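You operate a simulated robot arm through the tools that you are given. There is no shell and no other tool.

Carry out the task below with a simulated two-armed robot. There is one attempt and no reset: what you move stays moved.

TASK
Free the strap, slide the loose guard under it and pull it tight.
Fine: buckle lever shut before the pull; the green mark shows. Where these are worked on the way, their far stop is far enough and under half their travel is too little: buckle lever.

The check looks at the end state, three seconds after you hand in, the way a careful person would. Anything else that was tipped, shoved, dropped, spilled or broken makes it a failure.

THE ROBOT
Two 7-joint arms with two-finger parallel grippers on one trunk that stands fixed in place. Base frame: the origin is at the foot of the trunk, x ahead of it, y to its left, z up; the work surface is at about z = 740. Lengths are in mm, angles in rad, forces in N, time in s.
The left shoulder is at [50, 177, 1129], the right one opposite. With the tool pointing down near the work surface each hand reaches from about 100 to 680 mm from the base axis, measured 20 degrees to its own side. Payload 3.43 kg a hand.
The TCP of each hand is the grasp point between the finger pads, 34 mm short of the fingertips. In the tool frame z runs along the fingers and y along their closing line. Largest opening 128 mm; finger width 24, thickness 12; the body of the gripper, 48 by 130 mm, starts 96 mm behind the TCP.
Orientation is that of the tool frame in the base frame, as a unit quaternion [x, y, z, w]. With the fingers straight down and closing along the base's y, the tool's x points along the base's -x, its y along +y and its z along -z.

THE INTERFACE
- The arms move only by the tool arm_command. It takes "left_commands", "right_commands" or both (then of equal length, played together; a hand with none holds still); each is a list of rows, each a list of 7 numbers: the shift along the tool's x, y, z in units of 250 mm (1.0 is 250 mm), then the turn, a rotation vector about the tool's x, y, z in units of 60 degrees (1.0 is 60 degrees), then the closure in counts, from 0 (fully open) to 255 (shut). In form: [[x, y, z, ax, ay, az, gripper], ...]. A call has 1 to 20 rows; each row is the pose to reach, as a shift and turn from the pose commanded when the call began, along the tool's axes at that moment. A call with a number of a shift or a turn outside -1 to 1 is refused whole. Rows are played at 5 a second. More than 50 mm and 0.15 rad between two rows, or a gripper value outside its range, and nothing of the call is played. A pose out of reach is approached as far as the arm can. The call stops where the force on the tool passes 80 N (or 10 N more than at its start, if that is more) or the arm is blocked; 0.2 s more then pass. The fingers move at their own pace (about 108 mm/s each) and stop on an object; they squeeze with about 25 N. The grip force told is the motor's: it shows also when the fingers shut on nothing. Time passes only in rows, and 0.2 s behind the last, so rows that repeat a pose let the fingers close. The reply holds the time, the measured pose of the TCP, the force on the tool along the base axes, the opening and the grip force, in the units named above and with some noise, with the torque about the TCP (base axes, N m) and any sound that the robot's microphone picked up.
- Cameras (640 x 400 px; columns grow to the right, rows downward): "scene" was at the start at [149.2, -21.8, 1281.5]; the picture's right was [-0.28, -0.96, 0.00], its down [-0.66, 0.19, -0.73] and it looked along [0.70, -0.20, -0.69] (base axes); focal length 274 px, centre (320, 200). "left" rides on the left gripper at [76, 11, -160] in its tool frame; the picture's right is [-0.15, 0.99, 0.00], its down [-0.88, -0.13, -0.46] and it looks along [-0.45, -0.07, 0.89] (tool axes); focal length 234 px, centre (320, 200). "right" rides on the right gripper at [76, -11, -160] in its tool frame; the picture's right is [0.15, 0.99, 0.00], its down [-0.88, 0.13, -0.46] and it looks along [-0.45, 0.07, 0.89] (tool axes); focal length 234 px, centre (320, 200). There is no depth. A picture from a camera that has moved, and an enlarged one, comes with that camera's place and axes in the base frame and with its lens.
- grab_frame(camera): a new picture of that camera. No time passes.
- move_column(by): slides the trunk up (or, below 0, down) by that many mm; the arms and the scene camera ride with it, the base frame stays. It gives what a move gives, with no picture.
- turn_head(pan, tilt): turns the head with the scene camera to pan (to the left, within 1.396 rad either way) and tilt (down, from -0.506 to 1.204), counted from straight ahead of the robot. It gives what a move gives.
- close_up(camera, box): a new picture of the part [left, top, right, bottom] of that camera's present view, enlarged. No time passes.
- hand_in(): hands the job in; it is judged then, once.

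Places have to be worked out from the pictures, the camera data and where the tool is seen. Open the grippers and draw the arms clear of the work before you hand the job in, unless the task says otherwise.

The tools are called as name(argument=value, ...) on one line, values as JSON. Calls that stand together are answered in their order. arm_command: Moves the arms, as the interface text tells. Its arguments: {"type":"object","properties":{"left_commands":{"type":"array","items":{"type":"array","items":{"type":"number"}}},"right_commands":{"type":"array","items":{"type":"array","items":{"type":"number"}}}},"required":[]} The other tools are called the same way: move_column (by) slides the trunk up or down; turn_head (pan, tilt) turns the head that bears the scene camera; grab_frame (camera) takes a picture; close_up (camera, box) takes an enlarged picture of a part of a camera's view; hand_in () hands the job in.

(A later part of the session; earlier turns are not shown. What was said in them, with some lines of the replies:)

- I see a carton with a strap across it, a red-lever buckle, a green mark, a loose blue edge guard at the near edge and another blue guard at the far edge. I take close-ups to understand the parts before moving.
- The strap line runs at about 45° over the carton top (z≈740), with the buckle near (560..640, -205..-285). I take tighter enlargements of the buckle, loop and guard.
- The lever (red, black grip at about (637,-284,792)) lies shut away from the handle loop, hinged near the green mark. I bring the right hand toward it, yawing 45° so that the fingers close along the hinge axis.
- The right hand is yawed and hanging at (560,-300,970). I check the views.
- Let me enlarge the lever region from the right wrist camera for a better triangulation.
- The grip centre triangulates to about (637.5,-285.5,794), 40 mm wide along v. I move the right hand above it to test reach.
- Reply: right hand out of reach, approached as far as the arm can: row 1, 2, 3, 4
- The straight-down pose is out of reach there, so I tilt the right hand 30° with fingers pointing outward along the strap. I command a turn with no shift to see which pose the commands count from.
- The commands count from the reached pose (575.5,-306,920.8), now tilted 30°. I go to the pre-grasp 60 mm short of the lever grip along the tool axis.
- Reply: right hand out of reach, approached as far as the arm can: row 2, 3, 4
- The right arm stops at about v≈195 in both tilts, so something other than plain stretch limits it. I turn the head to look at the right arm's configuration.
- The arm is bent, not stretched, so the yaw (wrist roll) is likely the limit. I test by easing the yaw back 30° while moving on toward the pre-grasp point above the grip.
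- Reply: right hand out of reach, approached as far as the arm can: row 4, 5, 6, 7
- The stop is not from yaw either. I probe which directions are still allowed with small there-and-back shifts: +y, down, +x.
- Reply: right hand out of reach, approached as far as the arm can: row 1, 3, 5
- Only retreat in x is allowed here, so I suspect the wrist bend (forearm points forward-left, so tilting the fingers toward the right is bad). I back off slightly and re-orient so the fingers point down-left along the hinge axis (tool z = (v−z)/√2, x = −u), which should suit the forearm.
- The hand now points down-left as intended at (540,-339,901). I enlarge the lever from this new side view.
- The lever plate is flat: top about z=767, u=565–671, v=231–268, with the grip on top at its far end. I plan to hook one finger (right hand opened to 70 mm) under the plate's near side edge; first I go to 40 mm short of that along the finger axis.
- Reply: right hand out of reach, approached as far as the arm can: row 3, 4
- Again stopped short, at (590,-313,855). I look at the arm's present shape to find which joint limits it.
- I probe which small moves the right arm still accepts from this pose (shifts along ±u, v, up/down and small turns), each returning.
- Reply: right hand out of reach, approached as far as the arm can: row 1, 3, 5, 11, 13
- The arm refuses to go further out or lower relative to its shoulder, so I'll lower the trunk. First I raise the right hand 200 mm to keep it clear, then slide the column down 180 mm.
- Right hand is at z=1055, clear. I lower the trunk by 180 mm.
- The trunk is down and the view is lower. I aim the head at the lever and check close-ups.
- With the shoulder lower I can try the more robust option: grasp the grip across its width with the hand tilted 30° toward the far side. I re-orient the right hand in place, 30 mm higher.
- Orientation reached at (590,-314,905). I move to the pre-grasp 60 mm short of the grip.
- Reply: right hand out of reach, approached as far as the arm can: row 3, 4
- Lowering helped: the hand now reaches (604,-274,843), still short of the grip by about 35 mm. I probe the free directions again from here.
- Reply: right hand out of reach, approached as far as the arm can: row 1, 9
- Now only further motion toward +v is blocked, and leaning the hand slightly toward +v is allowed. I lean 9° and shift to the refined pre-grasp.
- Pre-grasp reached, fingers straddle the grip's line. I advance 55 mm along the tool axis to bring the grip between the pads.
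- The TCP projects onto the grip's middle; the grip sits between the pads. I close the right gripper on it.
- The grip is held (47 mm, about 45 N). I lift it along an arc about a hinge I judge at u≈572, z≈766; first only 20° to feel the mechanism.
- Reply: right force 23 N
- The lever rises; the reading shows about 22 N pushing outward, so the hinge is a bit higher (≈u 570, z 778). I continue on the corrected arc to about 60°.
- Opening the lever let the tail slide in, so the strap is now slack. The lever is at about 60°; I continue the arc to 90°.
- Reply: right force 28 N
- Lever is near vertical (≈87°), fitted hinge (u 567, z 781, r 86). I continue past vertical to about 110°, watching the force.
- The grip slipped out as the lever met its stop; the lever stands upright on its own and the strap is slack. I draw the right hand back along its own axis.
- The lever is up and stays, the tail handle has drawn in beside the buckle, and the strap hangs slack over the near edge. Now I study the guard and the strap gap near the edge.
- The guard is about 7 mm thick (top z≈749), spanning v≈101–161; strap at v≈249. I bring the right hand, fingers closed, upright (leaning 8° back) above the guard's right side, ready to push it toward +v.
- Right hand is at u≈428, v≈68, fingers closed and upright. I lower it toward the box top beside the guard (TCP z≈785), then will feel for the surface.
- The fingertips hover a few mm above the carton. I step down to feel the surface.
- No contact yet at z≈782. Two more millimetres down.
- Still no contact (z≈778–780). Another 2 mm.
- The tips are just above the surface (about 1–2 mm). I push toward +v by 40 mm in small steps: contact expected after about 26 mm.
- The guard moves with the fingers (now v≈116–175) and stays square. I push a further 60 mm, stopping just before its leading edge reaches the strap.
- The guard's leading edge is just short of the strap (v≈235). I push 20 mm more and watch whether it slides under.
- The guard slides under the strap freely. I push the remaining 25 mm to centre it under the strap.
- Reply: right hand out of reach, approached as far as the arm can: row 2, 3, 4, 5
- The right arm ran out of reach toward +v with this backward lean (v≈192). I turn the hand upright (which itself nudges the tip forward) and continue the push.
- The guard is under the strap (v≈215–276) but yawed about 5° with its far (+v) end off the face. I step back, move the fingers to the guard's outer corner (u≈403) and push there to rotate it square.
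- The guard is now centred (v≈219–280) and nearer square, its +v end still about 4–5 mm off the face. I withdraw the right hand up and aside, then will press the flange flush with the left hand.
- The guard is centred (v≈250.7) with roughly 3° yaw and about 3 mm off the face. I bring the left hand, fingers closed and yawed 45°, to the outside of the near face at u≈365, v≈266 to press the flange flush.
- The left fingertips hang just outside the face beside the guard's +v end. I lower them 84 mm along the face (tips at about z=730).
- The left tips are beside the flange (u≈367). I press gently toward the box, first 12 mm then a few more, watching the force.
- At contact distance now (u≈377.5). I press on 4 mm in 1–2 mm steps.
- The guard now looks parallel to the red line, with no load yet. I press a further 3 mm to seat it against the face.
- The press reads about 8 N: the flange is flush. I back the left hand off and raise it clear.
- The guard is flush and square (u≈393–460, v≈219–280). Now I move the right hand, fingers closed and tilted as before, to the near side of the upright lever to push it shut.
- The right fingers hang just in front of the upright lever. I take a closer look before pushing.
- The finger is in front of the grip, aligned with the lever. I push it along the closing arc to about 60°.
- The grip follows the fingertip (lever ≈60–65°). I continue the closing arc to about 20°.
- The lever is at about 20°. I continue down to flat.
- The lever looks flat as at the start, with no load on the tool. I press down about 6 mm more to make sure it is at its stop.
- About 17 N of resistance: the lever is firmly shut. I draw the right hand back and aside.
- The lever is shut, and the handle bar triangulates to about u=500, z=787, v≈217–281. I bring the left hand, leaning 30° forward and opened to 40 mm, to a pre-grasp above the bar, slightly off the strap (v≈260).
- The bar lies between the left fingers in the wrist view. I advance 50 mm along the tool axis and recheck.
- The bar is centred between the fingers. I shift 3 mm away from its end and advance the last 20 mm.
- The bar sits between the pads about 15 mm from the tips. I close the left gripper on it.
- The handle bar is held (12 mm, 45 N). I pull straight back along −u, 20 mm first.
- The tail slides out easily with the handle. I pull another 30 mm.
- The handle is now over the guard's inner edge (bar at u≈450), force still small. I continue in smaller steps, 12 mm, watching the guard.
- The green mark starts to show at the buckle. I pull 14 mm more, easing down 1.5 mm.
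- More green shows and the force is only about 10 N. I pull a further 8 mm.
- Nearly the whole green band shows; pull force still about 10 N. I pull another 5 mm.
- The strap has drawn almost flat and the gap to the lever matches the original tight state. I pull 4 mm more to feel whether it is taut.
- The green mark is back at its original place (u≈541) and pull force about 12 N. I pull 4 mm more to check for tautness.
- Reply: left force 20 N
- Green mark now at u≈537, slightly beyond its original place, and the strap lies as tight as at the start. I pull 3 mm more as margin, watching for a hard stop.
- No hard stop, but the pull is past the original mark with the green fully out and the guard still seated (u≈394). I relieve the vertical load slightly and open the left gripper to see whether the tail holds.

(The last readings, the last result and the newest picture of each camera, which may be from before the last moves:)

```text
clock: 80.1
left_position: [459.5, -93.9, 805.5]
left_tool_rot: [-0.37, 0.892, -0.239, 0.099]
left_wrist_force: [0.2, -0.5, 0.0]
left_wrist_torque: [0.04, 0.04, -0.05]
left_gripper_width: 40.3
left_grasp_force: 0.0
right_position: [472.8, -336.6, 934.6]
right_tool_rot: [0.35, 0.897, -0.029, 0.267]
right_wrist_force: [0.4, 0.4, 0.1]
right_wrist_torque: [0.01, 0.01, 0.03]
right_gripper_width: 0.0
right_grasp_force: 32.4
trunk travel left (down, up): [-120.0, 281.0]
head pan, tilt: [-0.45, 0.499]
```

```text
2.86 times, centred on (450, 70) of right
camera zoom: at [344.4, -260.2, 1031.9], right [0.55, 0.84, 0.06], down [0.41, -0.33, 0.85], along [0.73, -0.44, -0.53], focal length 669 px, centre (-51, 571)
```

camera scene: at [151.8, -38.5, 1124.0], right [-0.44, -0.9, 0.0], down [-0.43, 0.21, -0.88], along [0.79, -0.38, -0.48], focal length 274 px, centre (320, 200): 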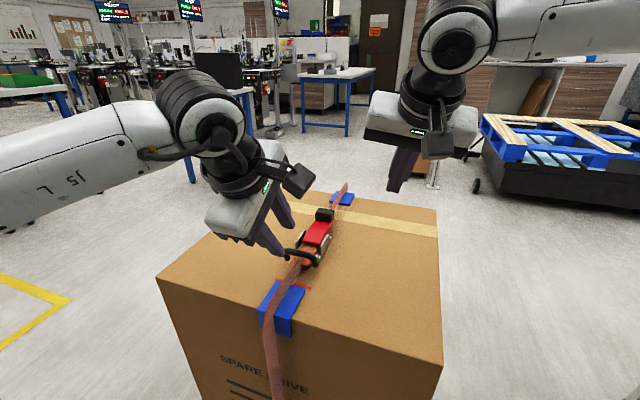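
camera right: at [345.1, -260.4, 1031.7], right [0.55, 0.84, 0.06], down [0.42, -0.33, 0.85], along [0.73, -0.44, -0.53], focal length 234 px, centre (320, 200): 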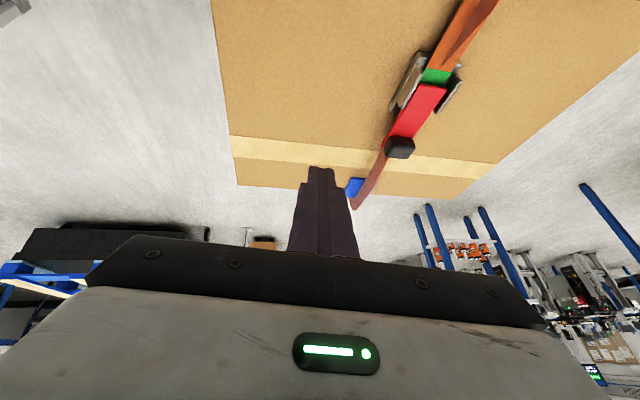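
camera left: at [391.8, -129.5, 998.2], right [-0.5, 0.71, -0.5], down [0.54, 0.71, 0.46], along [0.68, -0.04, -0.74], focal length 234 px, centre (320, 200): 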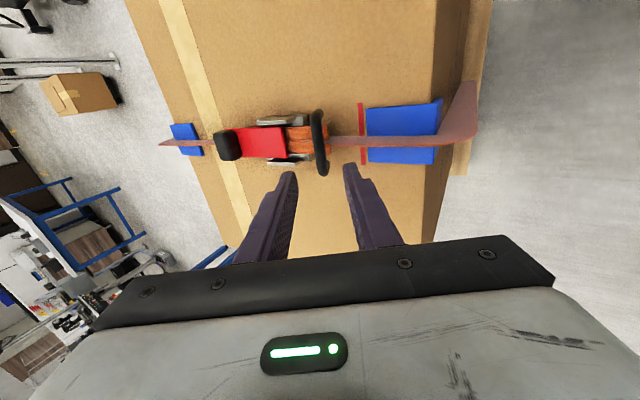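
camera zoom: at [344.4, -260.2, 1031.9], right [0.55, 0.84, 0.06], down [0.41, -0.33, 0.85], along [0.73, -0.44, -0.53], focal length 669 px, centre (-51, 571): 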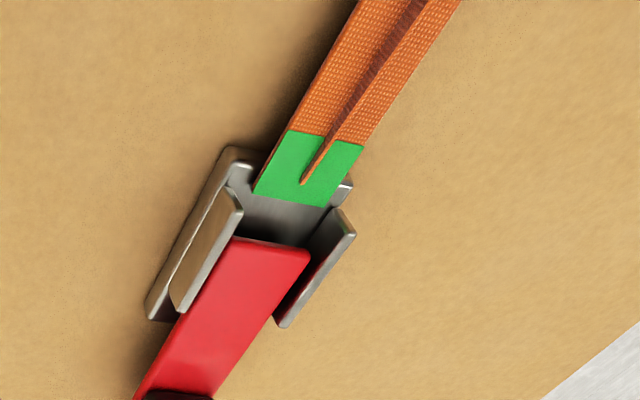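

The tail stays put with the green mark fully out of the buckle. I withdraw the left hand along its axis, then up and to the left.

arm_command(left_commands=[[0, 0, -0.08, 0, 0, 0, 175], [0, 0, -0.2, 0, 0, 0, 175], [0, 0, -0.35, 0, 0, 0, 175], [-0.1, 0.05, -0.5, 0, 0, 0, 120], [-0.25, 0.1, -0.58, 0, 0, 0, 60], [-0.42, 0.15, -0.62, 0, 0, 0, 0], [-0.42, 0.15, -0.62, 0, 0, 0, 0]])

grab_frame(camera="scene")

close_up(camera="scene", box=[230, 190, 370, 340])

grab_frame(camera="left")

```text
clock: 81.7
left_position: [454.3, 61.2, 921.8]
left_tool_rot: [-0.37, 0.892, -0.239, 0.099]
left_wrist_force: [0.4, 0.8, -0.2]
left_wrist_torque: [0.02, 0.03, 0.0]
left_gripper_width: 127.8
left_grasp_force: 0.1
right_position: [471.7, -336.2, 935.3]
right_tool_rot: [0.35, 0.898, -0.028, 0.266]
right_wrist_force: [-0.5, 0.2, -0.1]
right_wrist_torque: [0.0, -0.03, -0.02]
right_gripper_width: 0.1
right_grasp_force: 32.7
trunk travel left (down, up): [-120.0, 281.0]
head pan, tilt: [-0.45, 0.499]
```

```text
taken
camera scene: at [151.8, -38.1, 1124.0], right [-0.44, -0.9, 0.0], down [-0.43, 0.21, -0.88], along [0.79, -0.38, -0.48], focal length 274 px, centre (320, 200)
```

scene: 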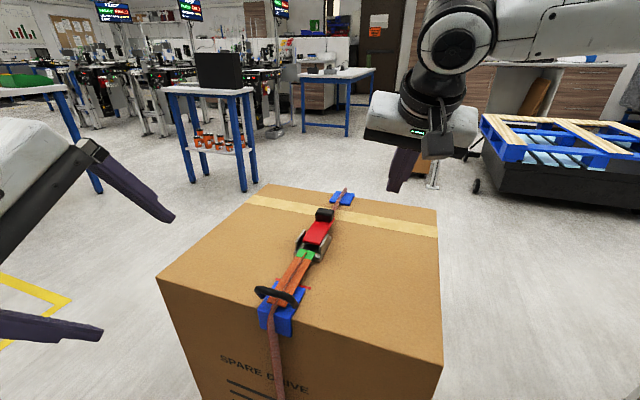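

```text
2.67 times, centred on (300, 265) of scene
camera zoom: at [151.8, -38.1, 1124.0], right [-0.44, -0.9, 0.0], down [-0.43, 0.21, -0.88], along [0.79, -0.38, -0.48], focal length 730 px, centre (373, 27)
```

zoom: 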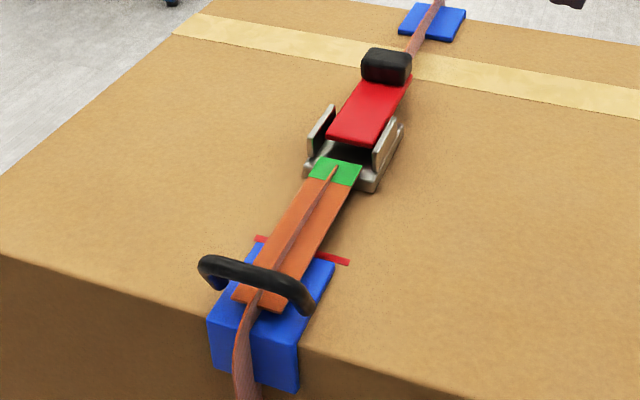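

```text
taken
camera left: at [338.0, 69.4, 1053.3], right [-0.5, 0.71, -0.49], down [0.54, 0.7, 0.46], along [0.67, -0.04, -0.74], focal length 234 px, centre (320, 200)
```

left: 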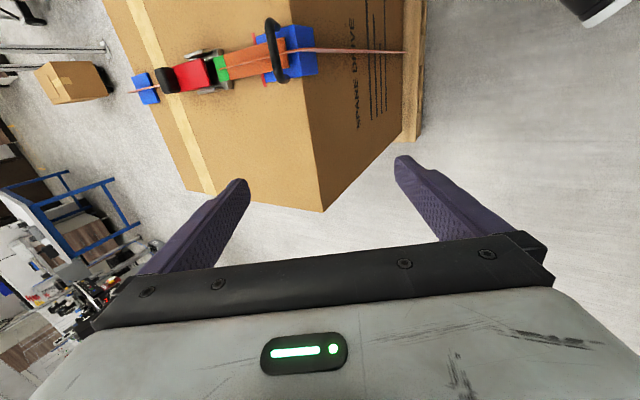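

Everything looks in place. I check the strap on the near face, the guard and the lever once more in close-up.

close_up(camera="scene", box=[235, 260, 335, 400])

close_up(camera="scene", box=[280, 190, 360, 270])

close_up(camera="left", box=[120, 0, 420, 160])

close_up(camera="right", box=[330, 0, 640, 220])

```text
2.86 times, centred on (285, 330) of scene
camera zoom: at [151.8, -38.1, 1124.0], right [-0.44, -0.9, 0.0], down [-0.43, 0.21, -0.88], along [0.79, -0.38, -0.48], focal length 782 px, centre (420, -171)
```

zoom: 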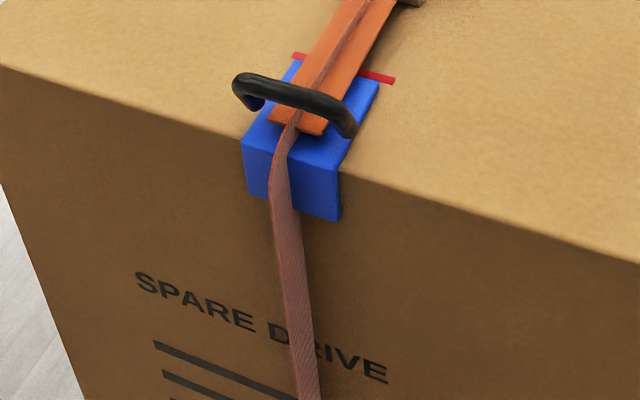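

```text
5.00 times, centred on (320, 230) of scene
camera zoom: at [151.8, -38.1, 1124.0], right [-0.44, -0.9, 0.0], down [-0.43, 0.21, -0.88], along [0.79, -0.38, -0.48], focal length 1368 px, centre (320, 50)
```

zoom: 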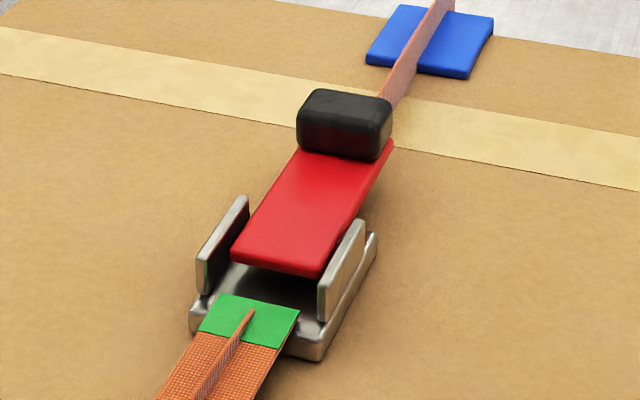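

```text
2.13 times, centred on (270, 80) of left
camera zoom: at [338.0, 69.4, 1053.3], right [-0.5, 0.71, -0.49], down [0.54, 0.7, 0.46], along [0.67, -0.04, -0.74], focal length 500 px, centre (427, 456)
```

zoom: 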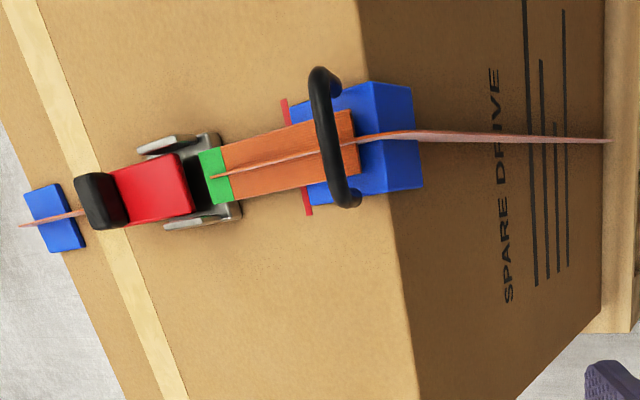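

```text
1.82 times, centred on (485, 110) of right
camera zoom: at [344.4, -260.0, 1032.0], right [0.55, 0.84, 0.06], down [0.41, -0.33, 0.85], along [0.73, -0.44, -0.53], focal length 426 px, centre (20, 364)
```

zoom: 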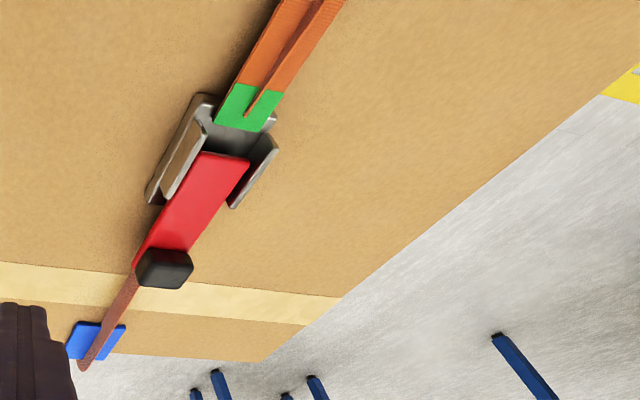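

All matches the goal: lever shut, guard flush under the strap, tail out with the green mark showing, strap straight and tight. I open the right gripper and draw both arms clear.

arm_command(left_commands=[[0, 0, -0.06, 0, 0, 0, 0], [0, 0, -0.12, 0, 0, 0, 0], [0, 0, -0.18, 0, 0, 0, 0], [0, 0, -0.24, 0, 0, 0, 0], [0, 0, -0.24, 0, 0, 0, 0]], right_commands=[[0.007, -0.083, -0.128, 0, 0, 0, 200], [0.014, -0.167, -0.256, 0, 0, 0, 100], [0.021, -0.25, -0.385, 0, 0, 0, 0], [0.028, -0.334, -0.513, 0, 0, 0, 0], [0.028, -0.334, -0.513, 0, 0, 0, 0]])

grab_frame(camera="scene")

close_up(camera="scene", box=[230, 180, 390, 340])

```text
clock: 82.9
left_position: [432.9, 80.2, 972.9]
left_tool_rot: [-0.37, 0.892, -0.239, 0.099]
left_wrist_force: [-0.5, 0.6, 0.1]
left_wrist_torque: [-0.01, -0.03, 0.02]
left_gripper_width: 128.2
left_grasp_force: 0.0
right_position: [355.4, -367.2, 1028.6]
right_tool_rot: [0.35, 0.898, -0.028, 0.267]
right_wrist_force: [-0.1, 0.2, -0.2]
right_wrist_torque: [-0.02, -0.03, -0.02]
right_gripper_width: 127.8
right_grasp_force: 0.0
trunk travel left (down, up): [-120.0, 281.0]
head pan, tilt: [-0.45, 0.499]
```

```text
taken
camera scene: at [151.6, -38.4, 1124.0], right [-0.44, -0.9, 0.0], down [-0.43, 0.21, -0.88], along [0.79, -0.38, -0.48], focal length 274 px, centre (320, 200)
```

scene: 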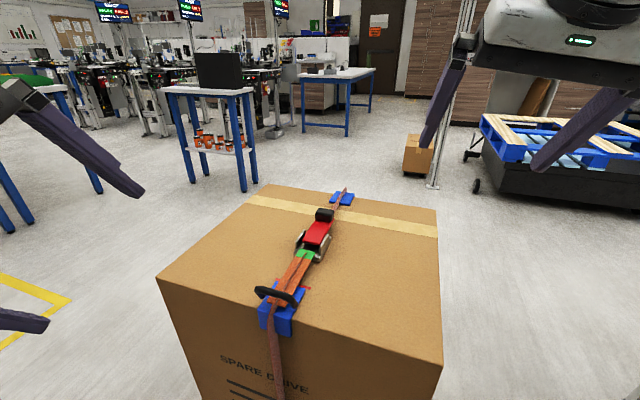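

```text
2.50 times, centred on (310, 260) of scene
camera zoom: at [151.6, -38.4, 1124.0], right [-0.44, -0.9, 0.0], down [-0.43, 0.21, -0.88], along [0.79, -0.38, -0.48], focal length 684 px, centre (345, 50)
```

zoom: 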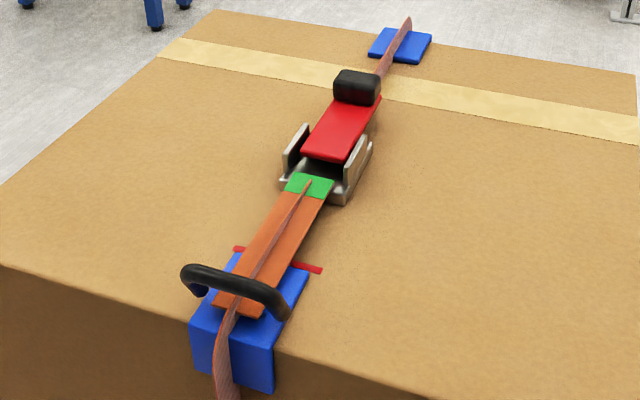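

Both arms are clear with open grippers. The lever is shut, the guard sits flush under the taut strap, and the green mark shows. I hand the job in.

hand_in()

```text
The job is handed in.
```

The strap is tight over the guard, the buckle lever is shut, and the green mark shows. I've handed the job in, but I haven't seen the check's verdict.

- **Freeing the strap:** I swung the buckle lever up until it met its stop at about 88° and the grip slipped out of the fingers. The lever stayed up on its own and the strap went slack.
- **Guard:** I pushed the loose guard along the near edge until it was centred under the strap. It had turned a few degrees, so I pressed it flush against the face with the left hand. It still sat flush after the pull.
- **Lever, then pull:** I shut the lever and pressed it to its stop (about 17 N). Then I pulled the handle about 100 mm until the green mark was fully out of the buckle, a few millimetres past where it started.
- **Tightness:** The pull stayed at about 12 N to the end and never met a hard stop. I judged the strap tight by the mark's position and by how straight it lies. The tail held when I let go.

To reach the lever I lowered the trunk 180 mm, and I left it there. Both grippers are open and the arms are clear of the carton. I saw nothing else moved or knocked over.
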